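You operate a simulated robot arm through the tools that you are given. There is no shell and no other tool.

You are at the controls of a simulated robot arm. One attempt, no reset.

Task
Swap the rivet die for the ring die and close the ringed grey strap's ring.
Fine: the rivet die goes to its block; one stroke.
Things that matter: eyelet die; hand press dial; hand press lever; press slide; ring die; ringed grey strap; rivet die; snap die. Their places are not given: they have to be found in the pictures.

Only the result counts: the job must be done as asked and must still hold three seconds after the hand-in. Knocking over, shifting, dropping, spilling or breaking anything else fails it.

Robot
A 6-joint arm with a four-finger gripper, fixed in place. Base frame: the origin is at the foot of the arm, x ahead of it, y to its left, z up. Units: mm, degrees, N and s.
Its first joint turns from -166.0 to 166.0 degrees. Payload 3.43 kg.
The tool frame sits at the grasp point between the pads (the TCP): z along the fingers, y along the line on which they close. The tips reach 30 mm beyond it. The gripper opens to 120 mm. The gripper's body begins 85 mm behind the TCP.
Orientation is that of the tool frame in the base frame, as a unit quaternion [w, x, y, z]. With the fingers straight down and closing along the base's y, the tool's x points along the base's -x, its y along +y and its z along -z.

Tools
- The arm moves only by the tool send_rows. Its argument "targets" is a list of rows, each a list of 7 numbers: the opening, from 0 (shut) to 1 (fully open), then the shift along the base's x, y, z in mm, then the turn, a rotation vector about the base's x, y, z in degrees. In form: [[fingers, tx, ty, tz, ax, ay, az], ...]. A call has 1 to 20 rows; each row shifts and turns the commanded pose from where the row before left it. Rows are played at 5 a second. More than 50 mm and 8.6 degrees between two rows, or a gripper value outside its range, and nothing of the call is played. Where a pose cannot be reached the arm comes as near as it can. A force on the tool above 50 N (or 10 N above the force at the start of the call, whichever is more), or a blocked arm, ends the call early, and 0.2 s more pass. Each finger halts on what it meets, pressing with about 44 N; the grip force reading is that of the motor and also rises with nothing between the fingers. The clock runs only during rows and for 0.2 s after the last one: add rows that do not move to give the fingers time. It gives the time, the measured TCP pose, the force on the tool (base axes), the opening and the grip force at its end, in the units of the frame above (readings bear some noise), with the torque about the TCP (base axes, N m) and any sound that the robot's microphone picked up.
- Cameras (640 x 400 px; columns grow to the right, rows downward): "scene" is fixed at [399.2, 501.5, 1674.1]; the picture's right is [0.66, 0.75, 0.00], its down [0.64, -0.56, -0.52] and it looks along [-0.39, 0.34, -0.86] (base axes); focal length 317 px, centre (320, 200). "wrist" rides on the gripper at [71, -17, -120] in the tool frame; the picture's right is [0.23, 0.97, 0.00], its down [-0.81, 0.19, -0.55] and it looks along [-0.54, 0.13, 0.83] (tool axes); focal length 275 px, centre (320, 200).
- get_image(camera): a new picture of that camera. The clock stands still meanwhile.
- probe_pixels(camera, pixels): there is no depth. For up to 12 entries [column, row, z] of the newest picture of that camera ("zoom" is the newest enlarged one), the place [x, y] in the base frame at which the ray of that pixel passes the height z, good to about 3 mm. The clock stands still meanwhile.
- close_up(camera, box): a new picture of the part [left, top, right, bottom] of that camera's present view, enlarged. The clock stands still meanwhile.
- sign_off(): hands the job in; it is judged then, once.

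Leave the gripper open and the arm clear of the work at the hand-in unless told otherwise.

The tools are called after "Emit:" as a command line: name --pt "numbers of a row" for each row, then --argument value for the rest, lists and objects as JSON in quotes. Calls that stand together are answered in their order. send_rows: Moves the arm, as the interface text tells. Its arguments: {"type":"object","properties":{"targets":{"type":"array","items":{"type":"array","items":{"type":"number"}}}},"required":["targets"]} The other tools are called the same way: get_image (camera) takes a picture; probe_pixels (camera, pixels) gives the place at which the rays of pixels pass given heights; close_up (camera, box) takes an enlarged picture of a part of a camera's view; sign_off () hands the job in.

At the start:

```text
clock: 0.0
eef_pos: [157.9, 503.3, 1393.8]
tcp_rot: [-0.002, 0.0, 1.0, 0.0]
contact_force: [0.9, -0.5, -0.9]
wrist_torque: [-0.01, 0.02, -0.01]
width: 120.3
grasp_force: 0.1
```

scene: 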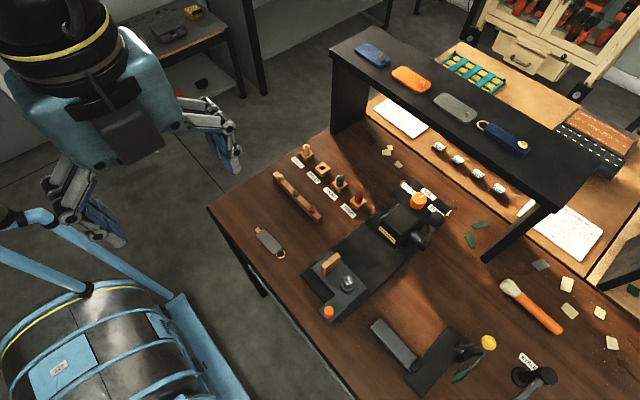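
wrist: 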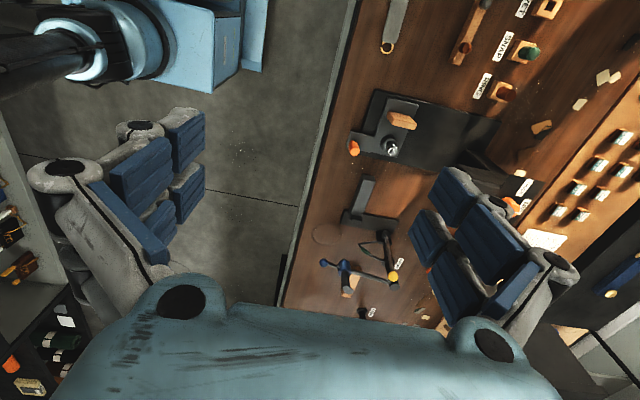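

The scene picture shows a table with a hand press (about 350,280), small die blocks with labels (about 310-360,165-210), and a grey strap with a ring at (268,243). I'll take enlarged views to identify everything.

Emit:
close_up --camera "scene" --box '[260, 140, 400, 228]'

Emit:
close_up --camera "scene" --box '[290, 230, 430, 330]'

Emit:
close_up --camera "scene" --box '[360, 170, 480, 245]'

Emit:
close_up --camera "scene" --box '[360, 310, 580, 400]'

Emit:
close_up --camera "scene" --box '[240, 215, 310, 265]'

```text
4.55 times, centred on (330, 184) of scene
```

zoom: 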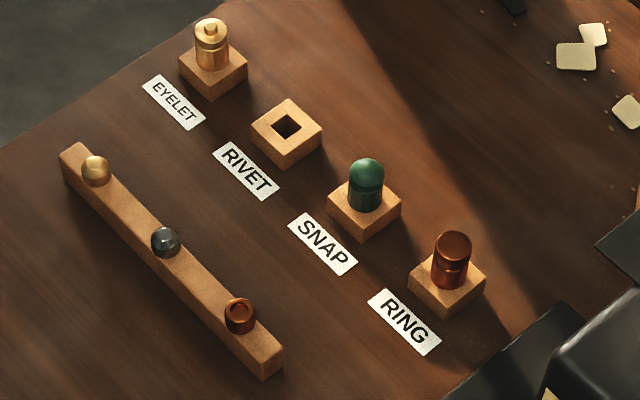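

```text
4.00 times, centred on (360, 280) of scene
```

zoom: 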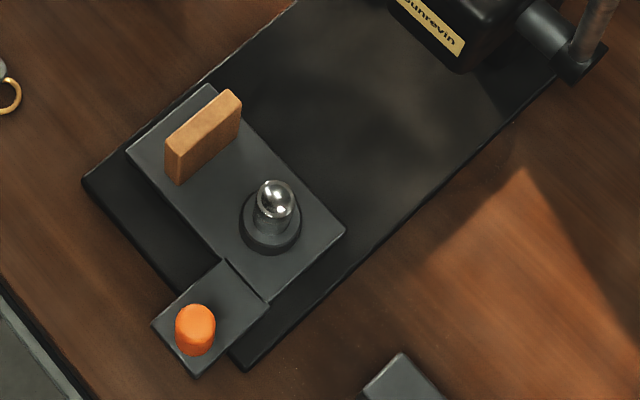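

```text
5.33 times, centred on (420, 208) of scene
```

zoom: 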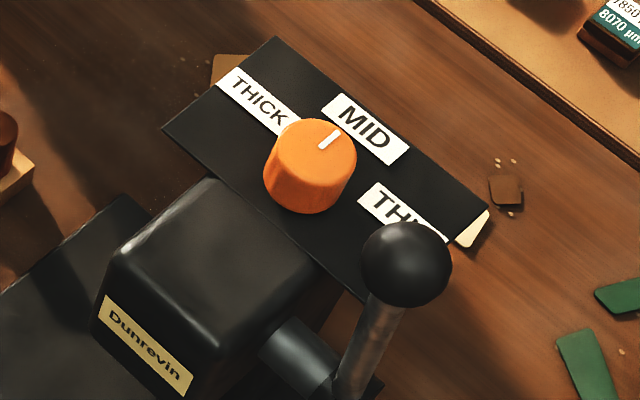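

```text
2.91 times, centred on (470, 355) of scene
```

zoom: 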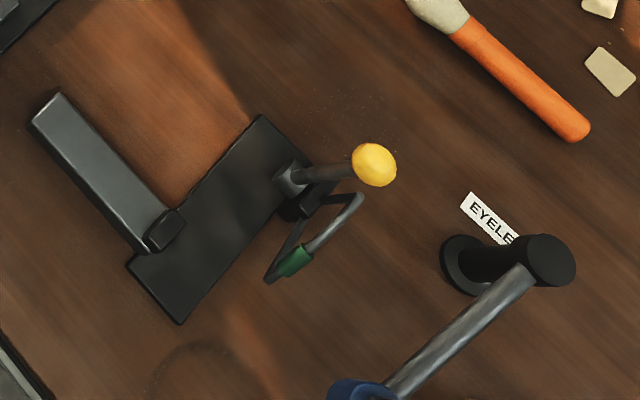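

```text
8.00 times, centred on (275, 240) of scene
```

zoom: 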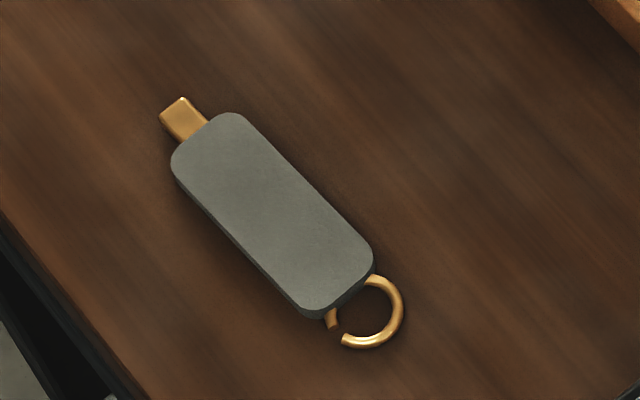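

Triangulating the strap ring by hand between both cameras suggests the table top is near z=900. I'll look at the same things in the wrist view and probe some positions.

Emit:
close_up --camera "wrist" --box '[340, 0, 560, 140]'

Emit:
close_up --camera "wrist" --box '[300, 80, 540, 230]'

Emit:
close_up --camera "scene" --box '[320, 30, 560, 180]'

Emit:
probe_pixels --camera "scene" --pixels '[[281, 254, 900], [308, 160, 900], [323, 173, 900], [340, 187, 900], [357, 203, 900], [348, 284, 900], [328, 313, 900], [331, 263, 900], [417, 202, 900], [437, 218, 900], [208, 208, 900], [268, 295, 900]]'

Emit:
probe_pixels --camera "wrist" --pixels '[[387, 47, 900], [390, 147, 900], [354, 149, 900], [403, 121, 900], [507, 92, 900], [527, 50, 900], [551, 6, 900], [520, 173, 900]]'

```text
2.86 times, centred on (450, 70) of wrist
```

zoom: 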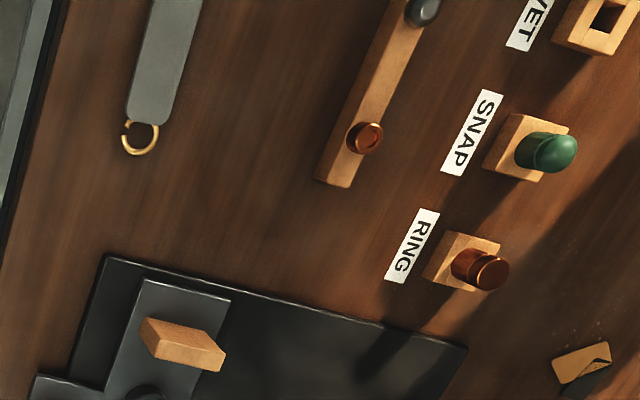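

```text
2.67 times, centred on (420, 155) of wrist
```

zoom: 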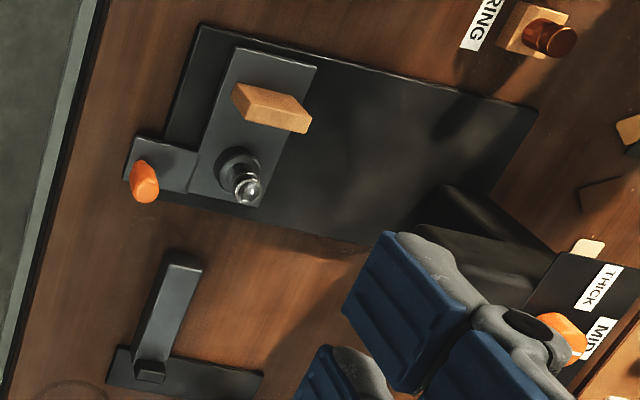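

```text
2.67 times, centred on (440, 105) of scene
```

zoom: 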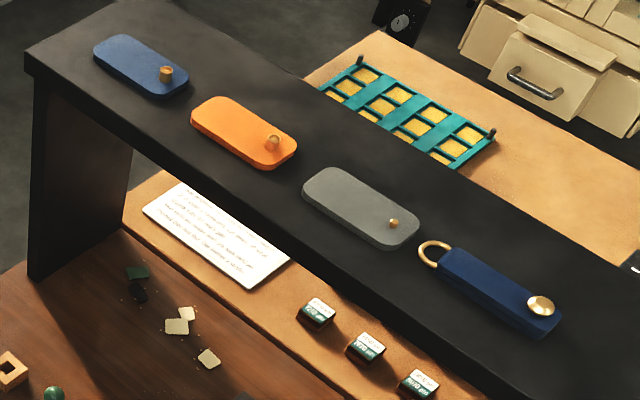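

```text
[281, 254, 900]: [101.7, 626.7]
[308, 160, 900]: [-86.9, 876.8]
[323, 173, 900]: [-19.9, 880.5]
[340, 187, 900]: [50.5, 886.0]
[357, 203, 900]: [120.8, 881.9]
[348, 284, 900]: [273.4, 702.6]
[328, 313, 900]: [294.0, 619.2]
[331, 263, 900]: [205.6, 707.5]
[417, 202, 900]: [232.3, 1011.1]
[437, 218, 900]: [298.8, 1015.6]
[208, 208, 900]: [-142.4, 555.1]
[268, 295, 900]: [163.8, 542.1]
```

```text
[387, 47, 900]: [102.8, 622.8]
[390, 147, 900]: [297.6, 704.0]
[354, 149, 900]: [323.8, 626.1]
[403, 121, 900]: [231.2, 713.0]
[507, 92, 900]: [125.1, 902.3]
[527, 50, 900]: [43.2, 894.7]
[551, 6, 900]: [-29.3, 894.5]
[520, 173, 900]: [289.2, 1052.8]
```

The table top is about z=900 (both cameras agree on the ring at ~(102,625)). The press slide is at about (280,700), the head near y≈900-1000, and the dies in a row at y≈885. I'll turn the tool +90° about z so the wrist camera looks toward +y, and lower a bit for a better look.

Emit:
send_rows --pt "1 0 0 -10 0 0 8.2" --pt "1 0 0 -10 0 0 8.2" --pt "1 0 0 -10 0 0 8.2" --pt "1 0 0 -10 0 0 8.2" --pt "1 0 0 -10 0 0 8.2" --pt "1 0 0 -10 0 0 8.2" --pt "1 0 0 -10 0 0 8.2" --pt "1 0 0 -10 0 0 8.2" --pt "1 0 0 -10 0 0 8.2" --pt "1 0 0 -10 0 0 8.2" --pt "1 0 0 -10 0 0 8.0" --pt "1 0 0 0 0 0 0"

Emit:
get_image --camera "wrist"

Emit:
get_image --camera "scene"

```text
clock: 2.6
eef_pos: [142.1, 502.6, 1286.0]
tcp_rot: [-0.003, 0.708, -0.706, -0.006]
contact_force: [1.1, -0.5, -0.1]
wrist_torque: [0.01, 0.0, 0.0]
width: 120.0
grasp_force: 0.0
```

```text
taken
```

wrist: 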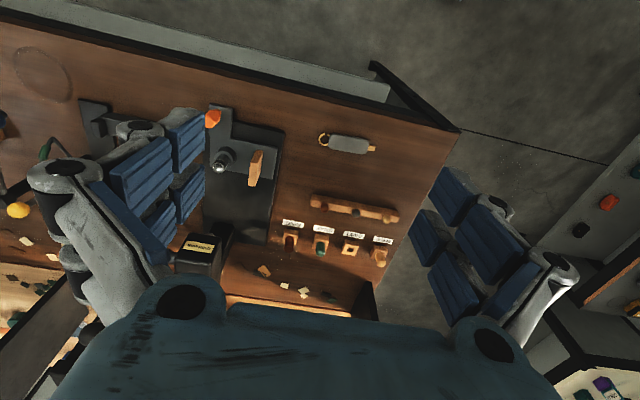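

```text
taken
```

scene: 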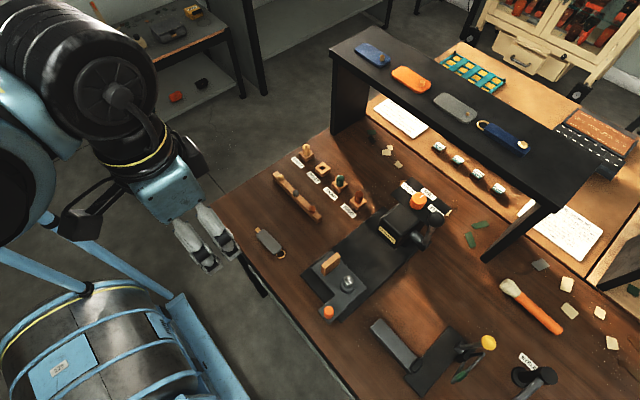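

Now the wrist camera looks toward +y (image upside down: the far side is at the bottom). I'll enlarge the press and die areas.

Emit:
close_up --camera "wrist" --box '[160, 90, 320, 190]'

Emit:
close_up --camera "wrist" --box '[260, 120, 420, 300]'

Emit:
close_up --camera "wrist" --box '[150, 190, 300, 310]'

Emit:
probe_pixels --camera "wrist" --pixels '[[325, 140, 900], [352, 144, 900], [374, 149, 900], [211, 119, 900], [223, 159, 920], [291, 240, 920], [320, 244, 920], [350, 250, 920], [380, 256, 920]]'

```text
4.00 times, centred on (240, 140) of wrist
```

zoom: 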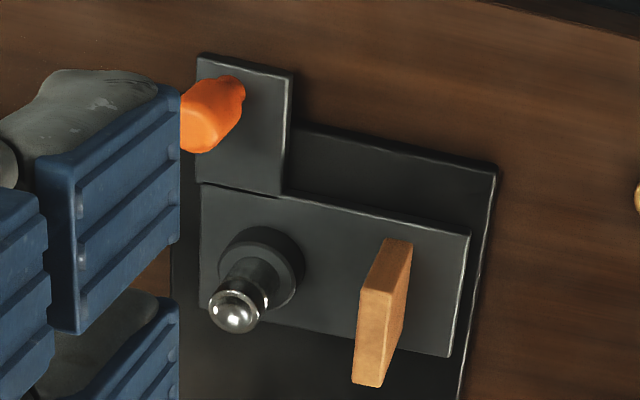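

```text
2.22 times, centred on (340, 210) of wrist
```

zoom: 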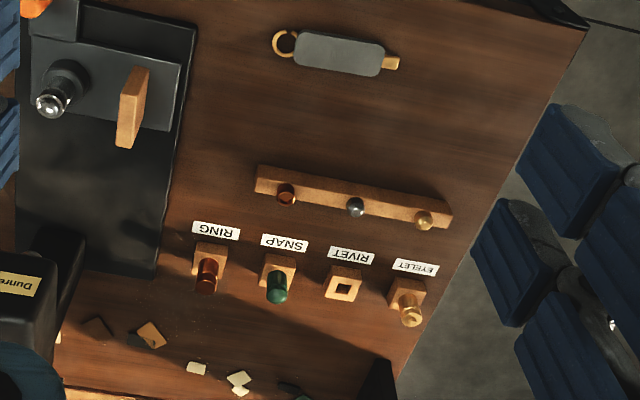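

```text
3.33 times, centred on (225, 250) of wrist
```

zoom: 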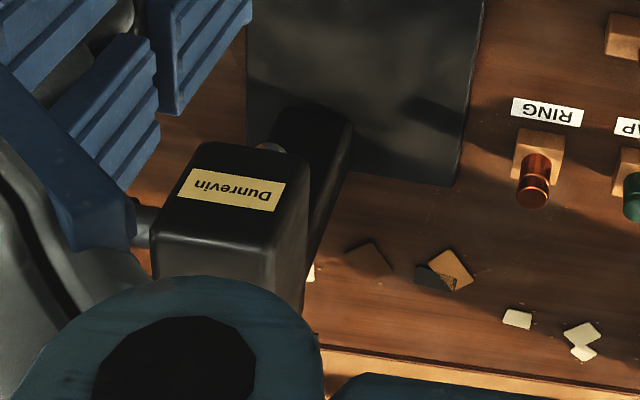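

```text
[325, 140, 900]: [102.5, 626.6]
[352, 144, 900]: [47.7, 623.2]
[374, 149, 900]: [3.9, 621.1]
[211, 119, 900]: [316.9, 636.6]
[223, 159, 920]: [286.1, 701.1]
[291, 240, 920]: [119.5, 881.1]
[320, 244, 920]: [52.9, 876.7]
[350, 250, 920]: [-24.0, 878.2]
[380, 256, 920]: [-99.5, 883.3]
```

The strap ring is at about (102,626), strap body along -x. The slide holds the rivet die at about (285,701), and the wooden upright near x≈230. I'll shift the camera over the slide for a closer look.

Emit:
send_rows --pt "1 31 14 -20 0 0 0" --pt "1 31 14 -20 0 0 0" --pt "1 31 14 -20 0 0 0" --pt "1 30 15 -20 0 0 0" --pt "1 0 0 0 0 0 0" --pt "1 0 0 0 0 0 0"

Emit:
get_image --camera "wrist"

Emit:
close_up --camera "wrist" --box '[230, 60, 430, 260]'

```text
clock: 4.0
eef_pos: [264.2, 558.0, 1206.3]
tcp_rot: [0.003, -0.707, 0.707, 0.004]
contact_force: [-0.8, -0.4, 0.0]
wrist_torque: [-0.03, 0.01, 0.01]
width: 120.0
grasp_force: 0.0
```

```text
taken
```

wrist: 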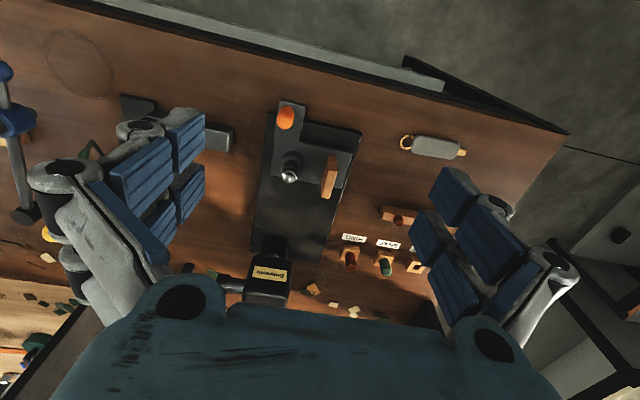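

```text
2.00 times, centred on (330, 160) of wrist
```

zoom: 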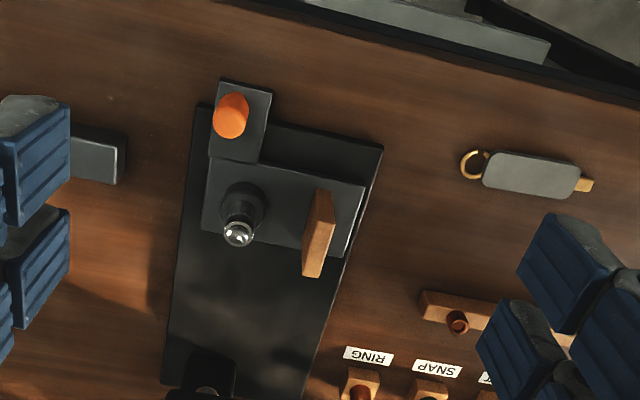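

I'll enlarge the slide further and probe key points in it.

Emit:
close_up --camera "wrist" --box '[245, 85, 375, 205]'

Emit:
close_up --camera "wrist" --box '[205, 200, 335, 300]'

Emit:
close_up --camera "wrist" --box '[380, 120, 480, 175]'

```text
3.33 times, centred on (310, 145) of wrist
```

zoom: 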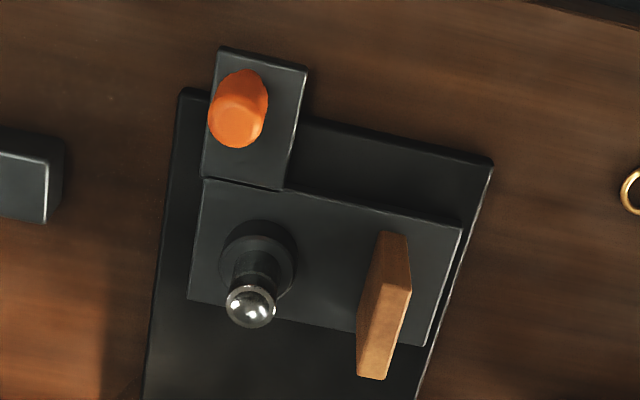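

```text
4.00 times, centred on (270, 250) of wrist
```

zoom: 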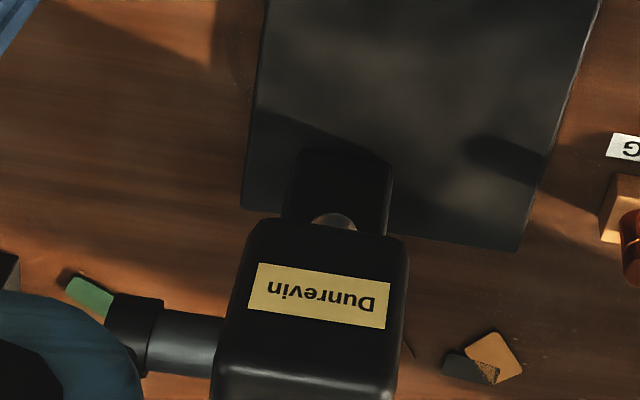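

```text
6.40 times, centred on (430, 148) of wrist
```

zoom: 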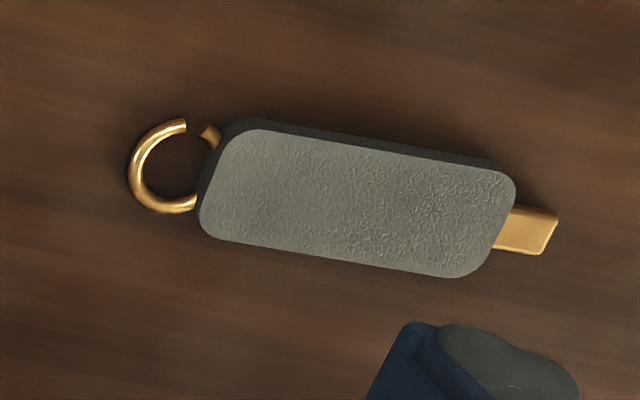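

Now I triangulate heights of the die dome, the wooden upright and the knob from both cameras.

Emit:
probe_pixels --camera "scene" --pixels '[[349.25, 277.5, 940], [349.25, 277.5, 980], [322.75, 268, 940], [322.75, 268, 980], [338.75, 253.5, 940], [338.75, 253.5, 980], [329, 307.5, 930], [329, 307.5, 960]]'

Emit:
probe_pixels --camera "wrist" --pixels '[[289.3, 175.9, 940], [289.3, 175.9, 980], [333.1, 169.9, 940], [333.1, 169.9, 980], [325.3, 198.7, 940], [325.3, 198.7, 980], [286, 118, 930], [286, 118, 960]]'

```text
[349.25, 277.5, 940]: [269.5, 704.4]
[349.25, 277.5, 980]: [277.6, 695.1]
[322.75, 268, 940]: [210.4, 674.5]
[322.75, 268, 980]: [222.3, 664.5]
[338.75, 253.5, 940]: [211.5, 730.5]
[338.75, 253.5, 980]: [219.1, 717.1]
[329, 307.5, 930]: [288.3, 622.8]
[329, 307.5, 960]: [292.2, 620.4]
```

```text
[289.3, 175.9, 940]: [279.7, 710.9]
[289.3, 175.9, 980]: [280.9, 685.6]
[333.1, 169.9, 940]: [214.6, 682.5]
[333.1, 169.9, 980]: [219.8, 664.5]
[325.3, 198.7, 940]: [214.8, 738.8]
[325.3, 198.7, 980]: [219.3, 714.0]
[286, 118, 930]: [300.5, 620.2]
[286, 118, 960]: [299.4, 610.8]
```

Wood upright top is near z≈978 at x≈220 (y 664–716), rivet die top near z≈958 at about (279,699). Now I'll check the dial, the paper and small tags for hints about the setting.

Emit:
close_up --camera "scene" --box '[425, 135, 515, 200]'

Emit:
close_up --camera "scene" --box '[370, 90, 440, 140]'

Emit:
close_up --camera "scene" --box '[530, 200, 610, 270]'

Emit:
close_up --camera "scene" --box '[385, 170, 465, 225]'

Emit:
close_up --camera "scene" --box '[270, 145, 370, 220]'

```text
6.15 times, centred on (470, 168) of scene
```

zoom: 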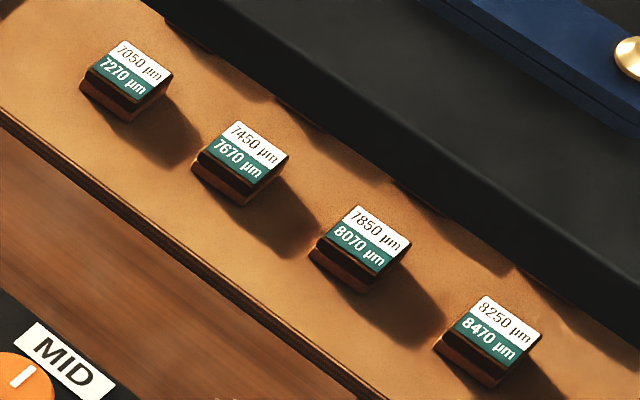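

```text
8.00 times, centred on (405, 115) of scene
```

zoom: 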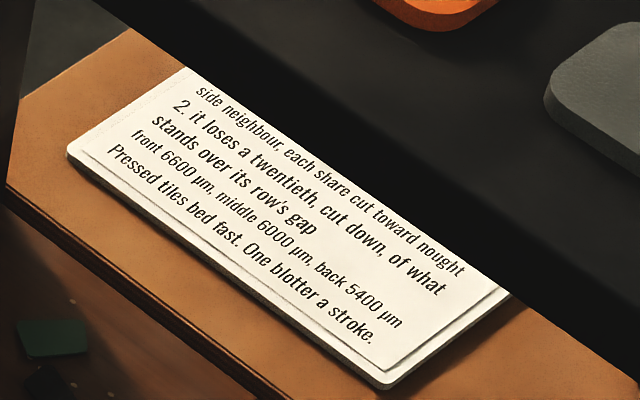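

```text
5.71 times, centred on (570, 235) of scene
```

zoom: 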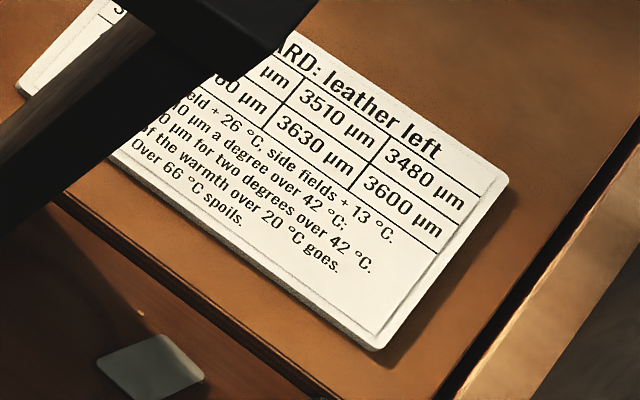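

```text
7.27 times, centred on (425, 198) of scene
```

zoom: 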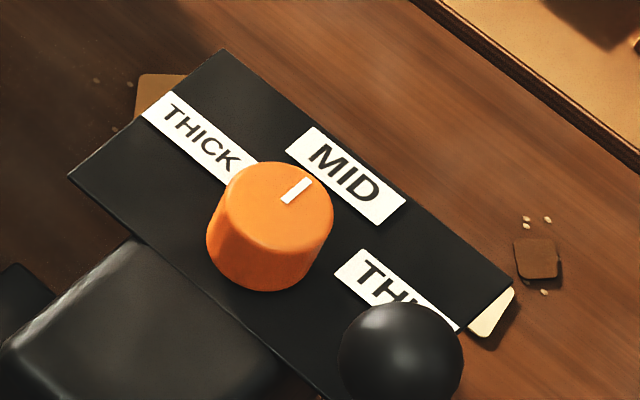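

```text
5.33 times, centred on (320, 182) of scene
```

zoom: 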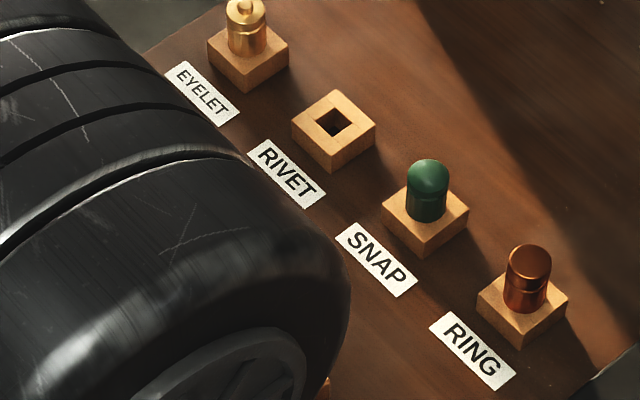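

The background cards belong to other work; the press dial mark points to MID right now. I'll tilt the tool 30° to get a flatter view of the slide and press head.

Emit:
send_rows --pt "1 0 -5 -26 7.5 0 0" --pt "1 0 -5 -26 7.5 0 0" --pt "1 0 -5 -26 7.5 0 0" --pt "1 0 -5 -26 7.5 0 0" --pt "1 0 0 0 0 0 0" --pt "1 0 0 0 0 0 0"

Emit:
get_image --camera "wrist"

Emit:
close_up --camera "wrist" --box '[200, 20, 440, 170]'

Emit:
close_up --camera "wrist" --box '[200, 130, 440, 290]'

```text
clock: 5.4
eef_pos: [264.1, 538.6, 1102.1]
tcp_rot: [-0.186, 0.683, -0.681, -0.188]
contact_force: [-0.4, 0.4, 0.1]
wrist_torque: [-0.01, 0.0, 0.05]
width: 119.7
grasp_force: 0.0
```

```text
taken
```

wrist: 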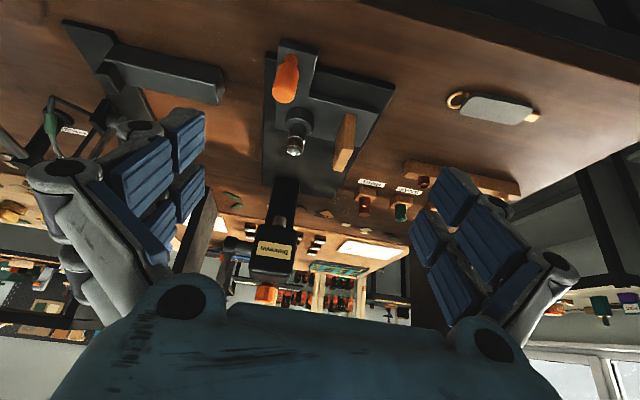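

```text
2.67 times, centred on (320, 95) of wrist
```

zoom: 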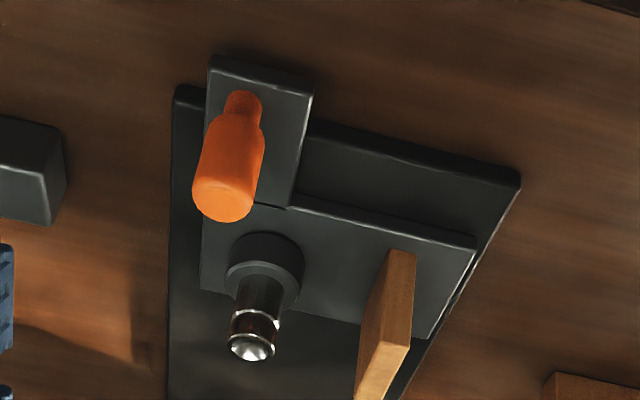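

```text
2.50 times, centred on (320, 210) of wrist
```

zoom: 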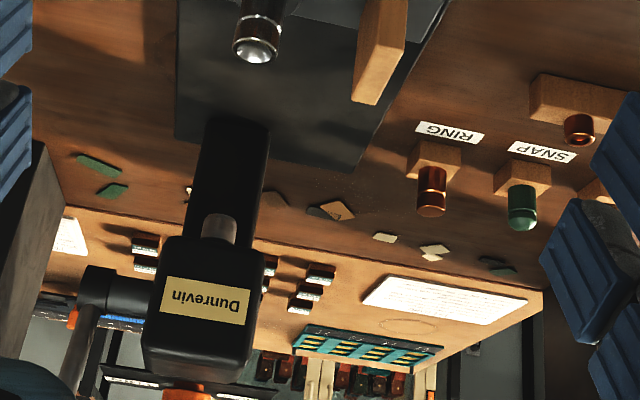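

This view shows the ram (grey cylinder under the head) and the upright. I'll probe the same points here to pin down heights.

Emit:
probe_pixels --camera "wrist" --pixels '[[294.1, 152, 950], [294.1, 152, 970], [348.9, 150.3, 960], [348.9, 150.3, 980], [337.6, 170.8, 960], [337.6, 170.8, 980], [286, 88, 950], [286, 88, 970], [279, 217, 1000], [279, 217, 1040], [366, 213, 940], [366, 213, 960]]'

Emit:
close_up --camera "wrist" --box '[440, 80, 550, 135]'

Emit:
close_up --camera "wrist" --box '[215, 160, 315, 310]'

Emit:
close_up --camera "wrist" --box '[340, 160, 440, 230]'

```text
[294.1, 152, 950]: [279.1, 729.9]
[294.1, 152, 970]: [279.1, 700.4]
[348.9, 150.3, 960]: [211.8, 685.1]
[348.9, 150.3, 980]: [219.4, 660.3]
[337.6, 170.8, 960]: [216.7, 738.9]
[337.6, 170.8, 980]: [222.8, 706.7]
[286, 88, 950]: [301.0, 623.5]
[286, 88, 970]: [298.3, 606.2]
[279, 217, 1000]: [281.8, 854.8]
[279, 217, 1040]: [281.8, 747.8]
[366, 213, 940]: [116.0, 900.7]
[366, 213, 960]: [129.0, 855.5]
```

```text
5.82 times, centred on (495, 108) of wrist
```

zoom: 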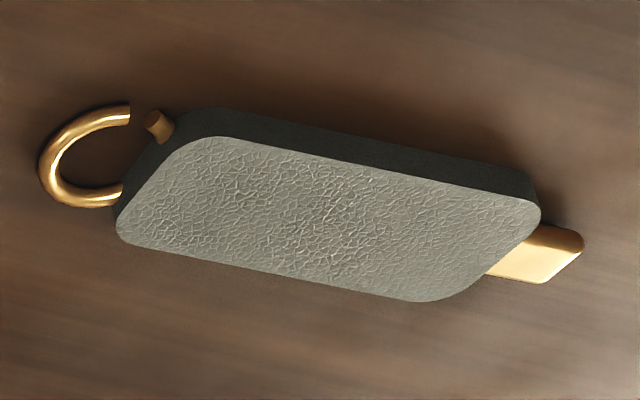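

```text
2.67 times, centred on (265, 235) of wrist
```

zoom: 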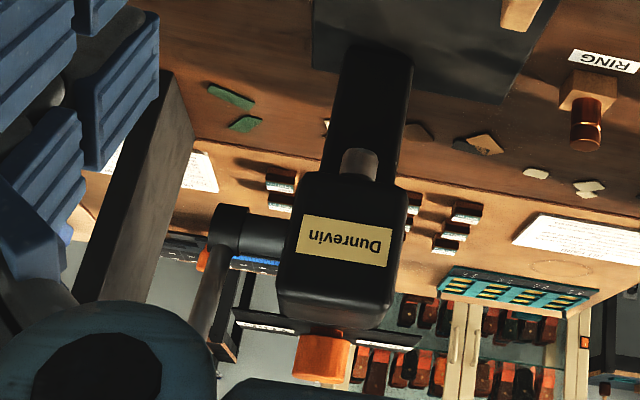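

```text
5.71 times, centred on (390, 195) of wrist
```

zoom: 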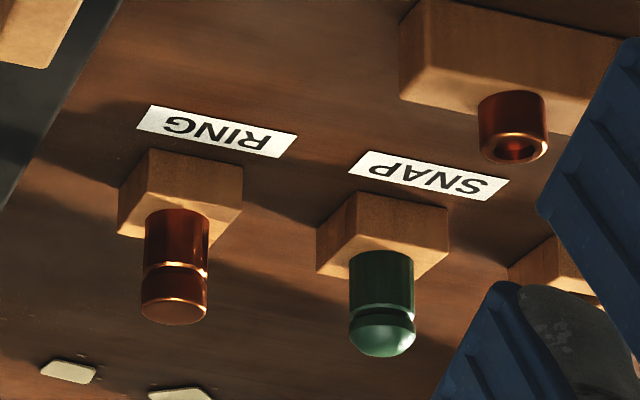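

The die tops and the wood upright top are about level (z≈975-978), so the upright looks like a rest for the strap's body while its ring lies on the die. The dial has THICK/MID/THIN, so I need the strap's thickness. I'll measure it and compare with the shelf samples.

Emit:
probe_pixels --camera "wrist" --pixels '[[503.6, 97.7, 900], [503.6, 102, 900], [503.6, 102, 905], [503.6, 102, 910], [503.6, 102, 915]]'

Emit:
close_up --camera "scene" --box '[348, 38, 438, 98]'

Emit:
close_up --camera "scene" --box '[425, 85, 535, 160]'

Emit:
close_up --camera "scene" --box '[248, 218, 298, 268]'

```text
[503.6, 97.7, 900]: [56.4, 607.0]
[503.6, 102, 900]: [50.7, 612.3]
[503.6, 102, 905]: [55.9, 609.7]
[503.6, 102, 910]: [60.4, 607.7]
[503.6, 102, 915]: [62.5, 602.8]
```

```text
6.67 times, centred on (393, 68) of scene
```

zoom: 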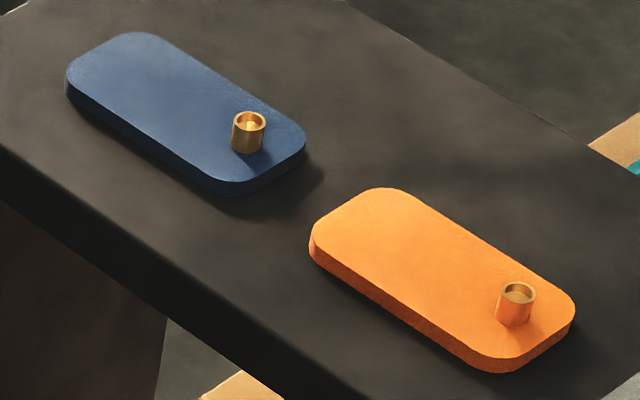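

```text
5.33 times, centred on (480, 122) of scene
```

zoom: 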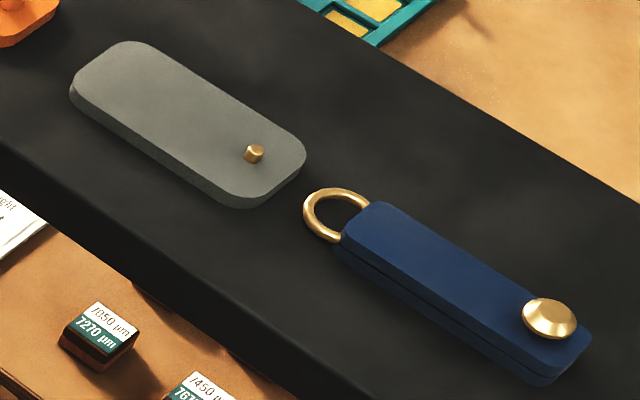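

```text
8.00 times, centred on (273, 243) of scene
```

zoom: 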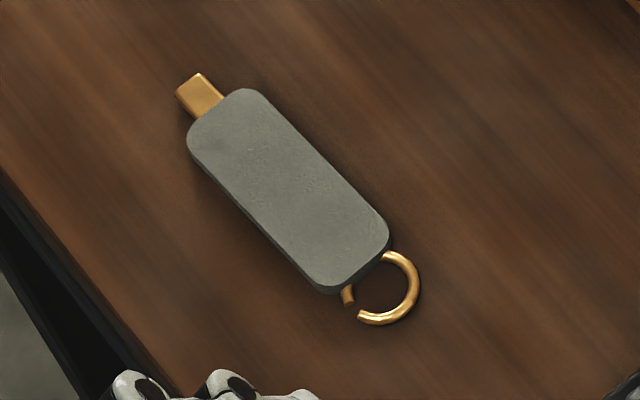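

The zooms are rendered sharply, so I can measure thickness by comparing top and bottom edges. I'll zoom tightly on the strap and on each shelf sample.

Emit:
close_up --camera "scene" --box '[254, 228, 286, 248]'

Emit:
close_up --camera "scene" --box '[352, 40, 394, 70]'

Emit:
close_up --camera "scene" --box '[390, 64, 432, 94]'

Emit:
close_up --camera "scene" --box '[434, 92, 480, 124]'

Emit:
close_up --camera "scene" --box '[480, 120, 530, 160]'

Emit:
close_up --camera "wrist" --box '[470, 85, 510, 110]'

```text
16.00 times, centred on (270, 238) of scene
```

zoom: 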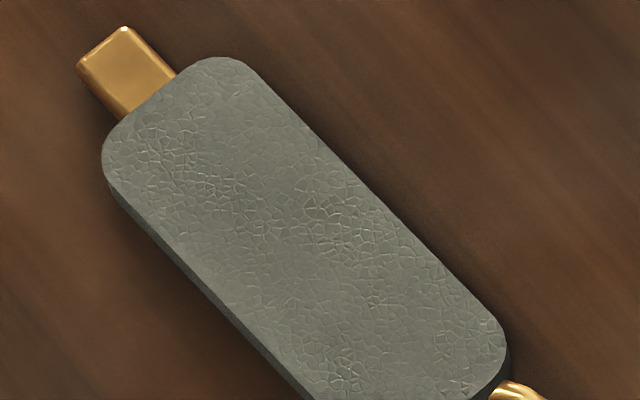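

```text
13.33 times, centred on (373, 55) of scene
```

zoom: 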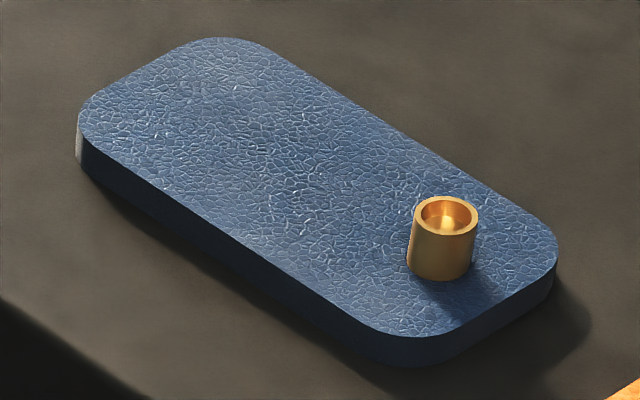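

```text
13.33 times, centred on (411, 79) of scene
```

zoom: 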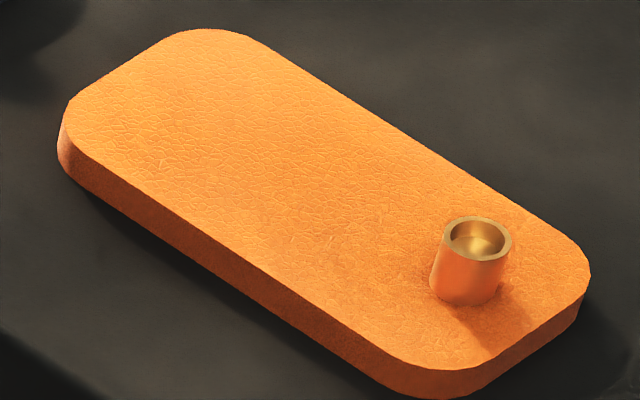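

```text
12.50 times, centred on (457, 108) of scene
```

zoom: 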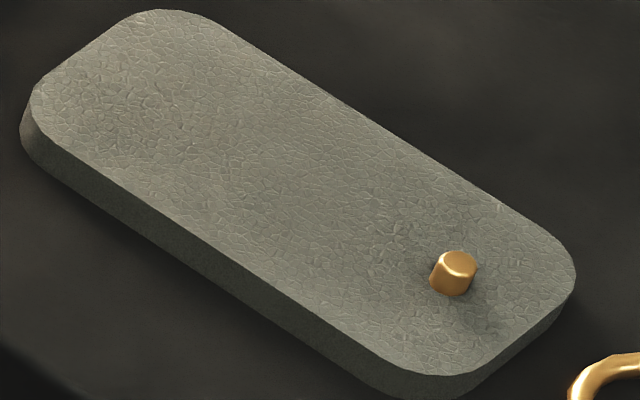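

```text
10.00 times, centred on (505, 140) of scene
```

zoom: 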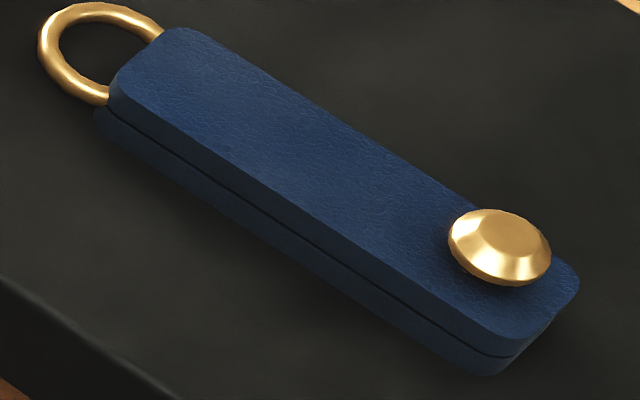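

```text
16.00 times, centred on (490, 98) of wrist
```

zoom: 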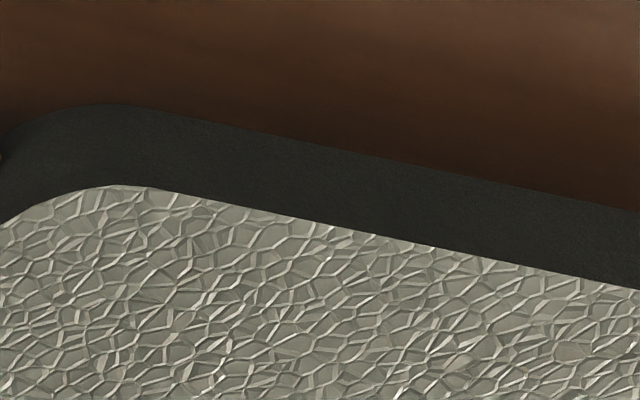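

I'll solve the strap thickness with probes on the last (wrist) zoom: bottom edge at z=900 versus top edge at trial heights.

Emit:
probe_pixels --camera "zoom" --pixels '[[320, 148, 900], [340, 230, 904], [340, 230, 906], [340, 230, 908], [340, 230, 910], [340, 230, 912], [100, 104, 900], [118, 185, 906], [118, 185, 910]]'

```text
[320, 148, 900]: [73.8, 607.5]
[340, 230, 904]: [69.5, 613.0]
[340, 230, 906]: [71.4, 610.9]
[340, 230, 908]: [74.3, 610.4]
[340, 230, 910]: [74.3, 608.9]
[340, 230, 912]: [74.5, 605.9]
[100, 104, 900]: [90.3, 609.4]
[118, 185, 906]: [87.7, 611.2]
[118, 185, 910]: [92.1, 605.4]
```

Analytically the strap comes out about 8 mm thick. To judge whether that is thin, mid or thick, I'll zoom on the corners of shelf samples and the table strap's corners in the scene view.

Emit:
close_up --camera "scene" --box '[352, 44, 364, 52]'

Emit:
close_up --camera "scene" --box '[389, 68, 401, 76]'

Emit:
close_up --camera "scene" --box '[432, 96, 444, 104]'

Emit:
close_up --camera "scene" --box '[255, 231, 267, 239]'

Emit:
close_up --camera "scene" --box '[486, 126, 498, 134]'

```text
16.00 times, centred on (358, 48) of scene
```

zoom: 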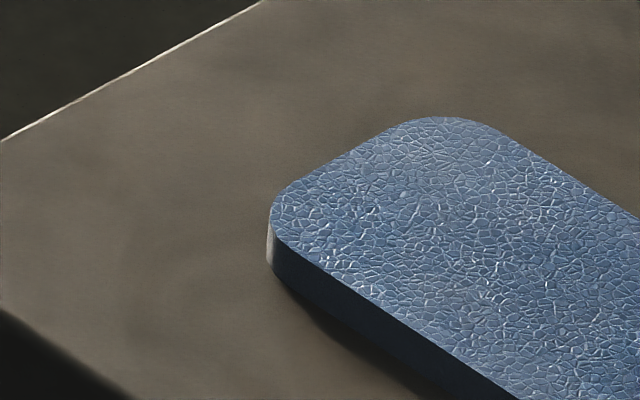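

```text
16.00 times, centred on (395, 72) of scene
```

zoom: 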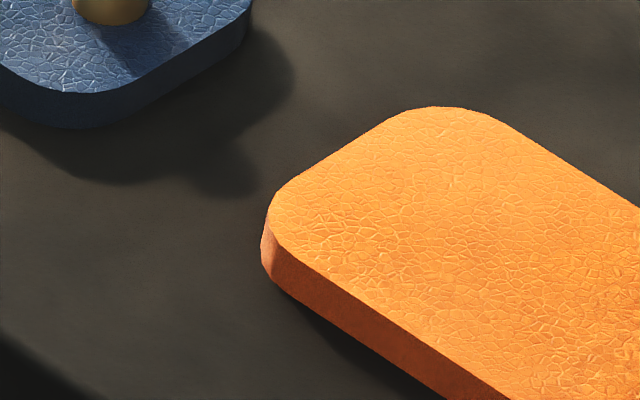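

```text
16.00 times, centred on (438, 100) of scene
```

zoom: 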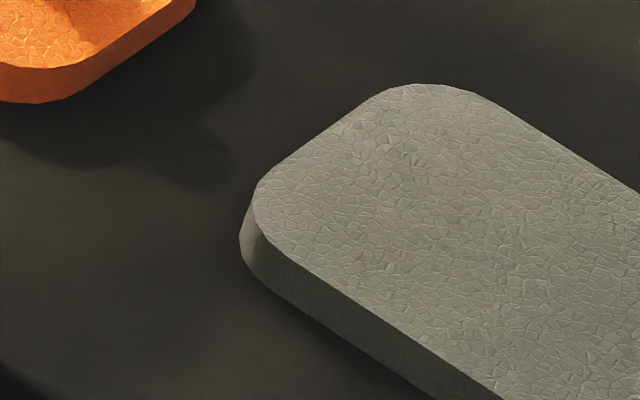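

```text
16.00 times, centred on (261, 235) of scene
```

zoom: 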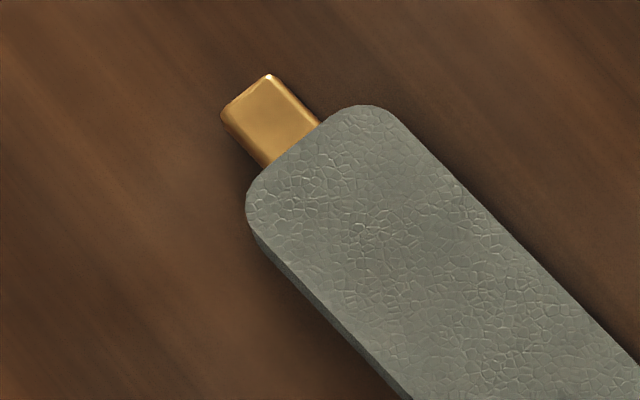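

```text
16.00 times, centred on (492, 130) of scene
```

zoom: 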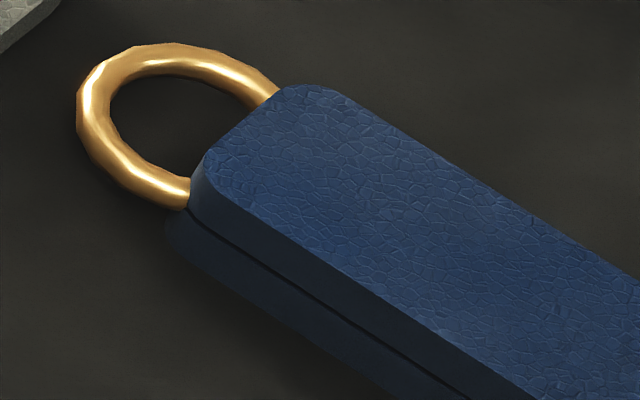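

All shelf samples look equally thick (~6 mm by my estimate, shelf at z≈1190). I'd like a more careful look at the rest of the table and the press body for any markings.

Emit:
close_up --camera "scene" --box '[500, 340, 580, 400]'

Emit:
close_up --camera "scene" --box '[400, 320, 510, 395]'

Emit:
close_up --camera "scene" --box '[370, 205, 450, 255]'

Emit:
close_up --camera "scene" --box '[390, 175, 462, 220]'

```text
6.67 times, centred on (540, 370) of scene
```

zoom: 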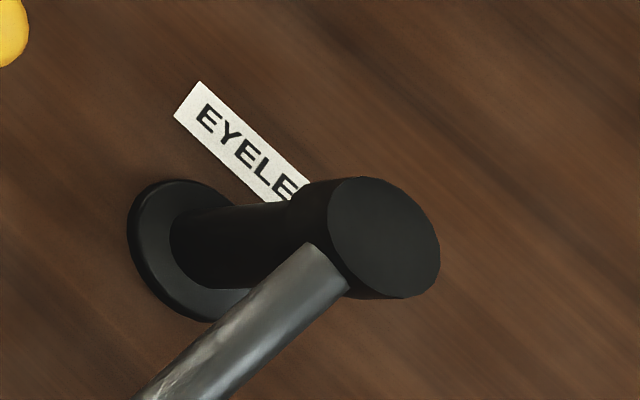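

```text
5.33 times, centred on (455, 358) of scene
```

zoom: 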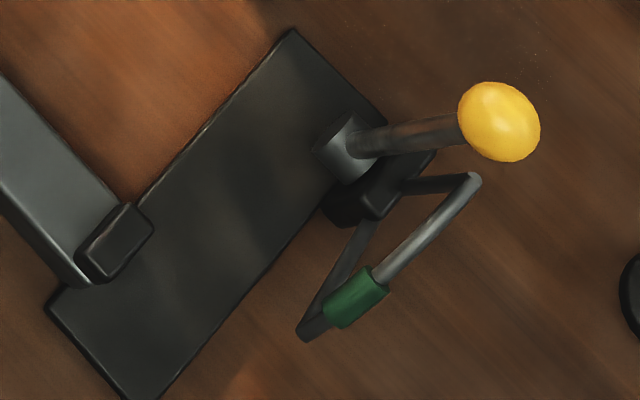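

```text
8.00 times, centred on (410, 230) of scene
```

zoom: 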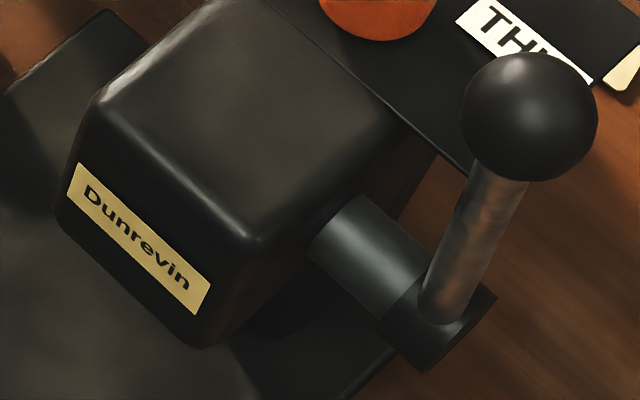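

```text
8.89 times, centred on (426, 198) of scene
```

zoom: 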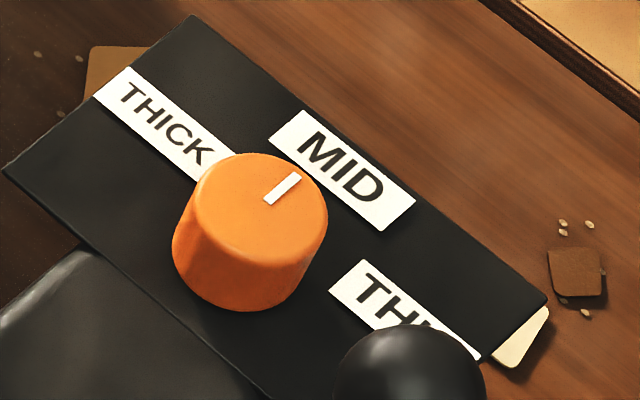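

I'll raise the arm keeping the tilt, to view the press head, dial and lever near the image centre.

Emit:
send_rows --pt "1 9 6 47 0 0 0" --pt "1 9 6 47 0 0 0" --pt "1 9 6 47 0 0 0" --pt "1 9 4 47 0 0 0" --pt "1 0 0 0 0 0 0" --pt "1 0 0 0 0 0 0"

Emit:
get_image --camera "wrist"

Emit:
close_up --camera "wrist" --box '[220, 120, 400, 280]'

```text
clock: 6.8
eef_pos: [299.6, 561.2, 1288.7]
tcp_rot: [0.187, -0.682, 0.682, 0.188]
contact_force: [-1.2, 0.0, 0.2]
wrist_torque: [0.0, -0.02, 0.0]
width: 120.0
grasp_force: 0.0
```

```text
taken
```

wrist: 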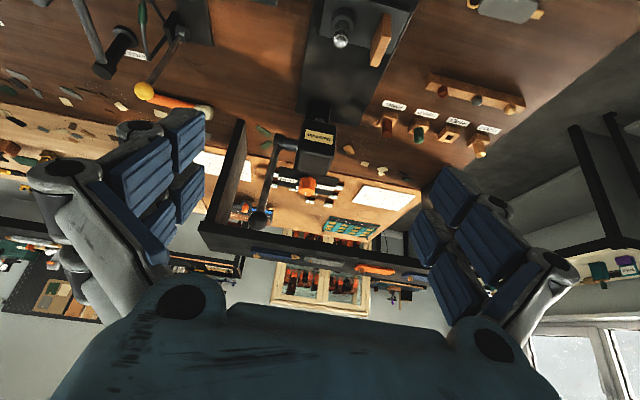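

```text
2.50 times, centred on (310, 200) of wrist
```

zoom: 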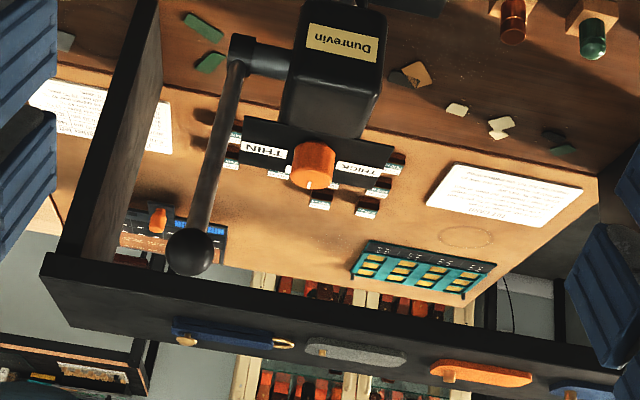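

I triangulate the lever ball at about (344,794,1224), axle at (347,836,1056), ram tip at about (280,802,1020). Now I'll zoom on the dial and the shelf samples from this flatter view.

Emit:
close_up --camera "wrist" --box '[275, 160, 355, 210]'

Emit:
close_up --camera "wrist" --box '[245, 240, 325, 275]'

Emit:
close_up --camera "wrist" --box '[300, 250, 360, 280]'

Emit:
close_up --camera "wrist" --box '[350, 255, 410, 285]'

Emit:
close_up --camera "wrist" --box '[475, 0, 555, 25]'

```text
8.00 times, centred on (315, 185) of wrist
```

zoom: 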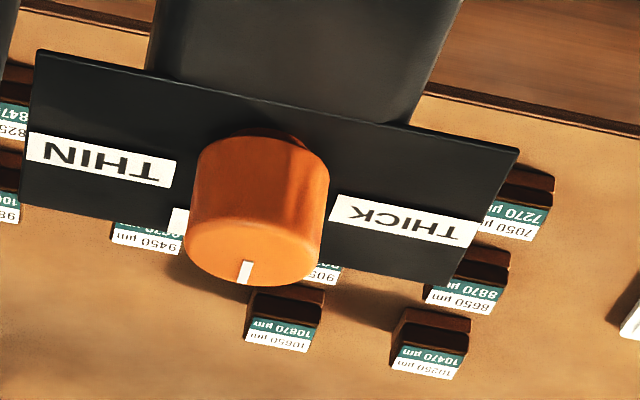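

```text
8.00 times, centred on (285, 258) of wrist
```

zoom: 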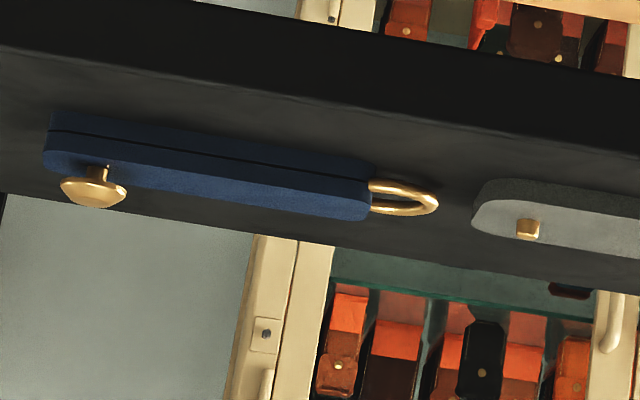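

```text
10.67 times, centred on (330, 265) of wrist
```

zoom: 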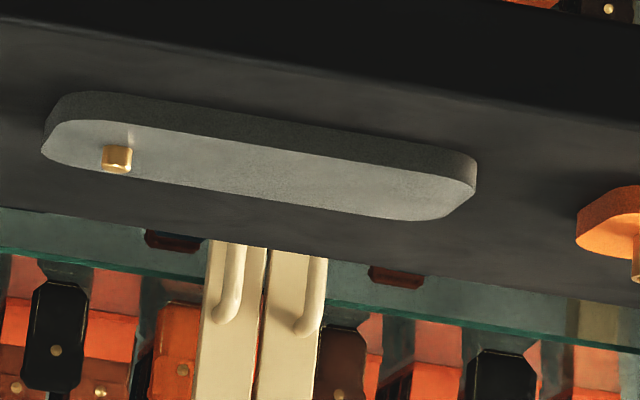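

```text
10.67 times, centred on (380, 270) of wrist
```

zoom: 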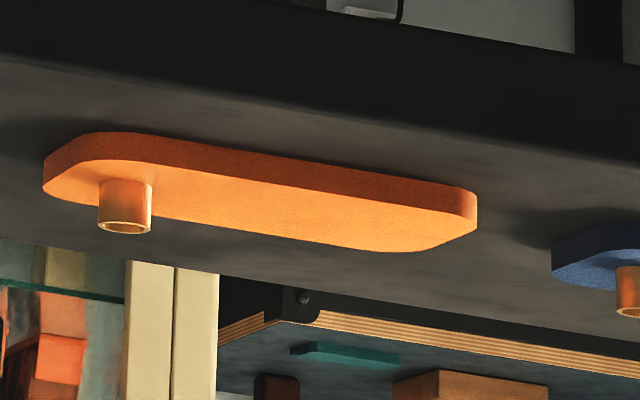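

```text
8.00 times, centred on (515, 12) of wrist
```

zoom: 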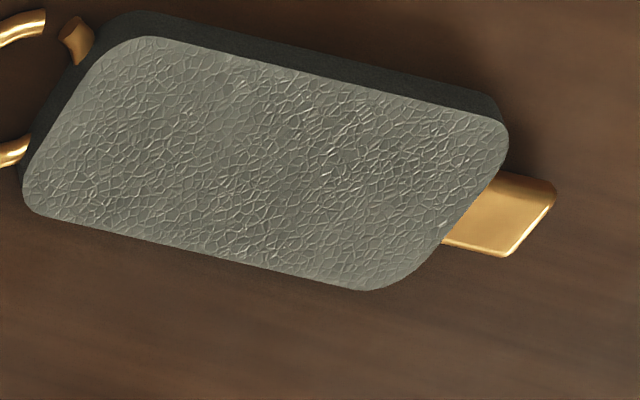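

The shelf samples are all about 6.6 mm thick and the table strap about 8 mm, with the dial at MID. No instruction asks to change the dial, so I leave that question for now. Next I go untilted and close over the slide to locate the rivet die precisely.

Emit:
send_rows --pt "1 -9 10 -44 -7.5 0 0" --pt "1 -9 10 -44 -7.5 0 0" --pt "1 -9 10 -44 -7.5 0 0" --pt "1 -9 9 -44 -7.5 0 0" --pt "1 0 0 0 0 0 0" --pt "1 0 0 0 0 0 0"

Emit:
get_image --camera "wrist"

Emit:
close_up --camera "wrist" --box '[240, 80, 400, 280]'

```text
clock: 8.2
eef_pos: [262.1, 601.8, 1111.8]
tcp_rot: [0.004, -0.707, 0.707, 0.004]
contact_force: [-0.5, -0.4, 0.0]
wrist_torque: [-0.01, 0.02, 0.03]
width: 119.9
grasp_force: 0.0
```

```text
taken
```

wrist: 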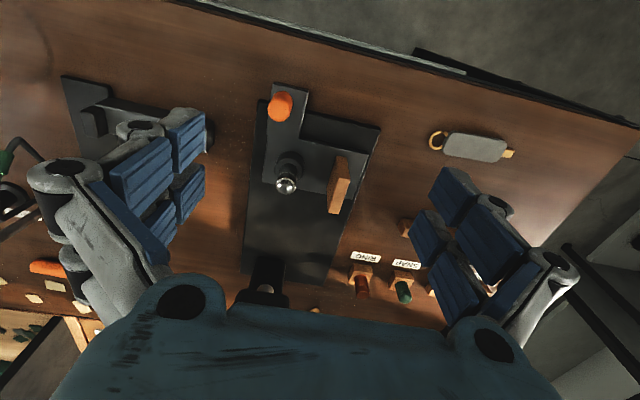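

```text
2.00 times, centred on (320, 180) of wrist
```

zoom: 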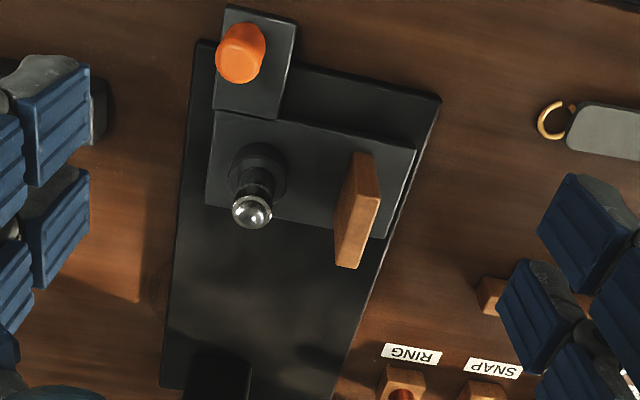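

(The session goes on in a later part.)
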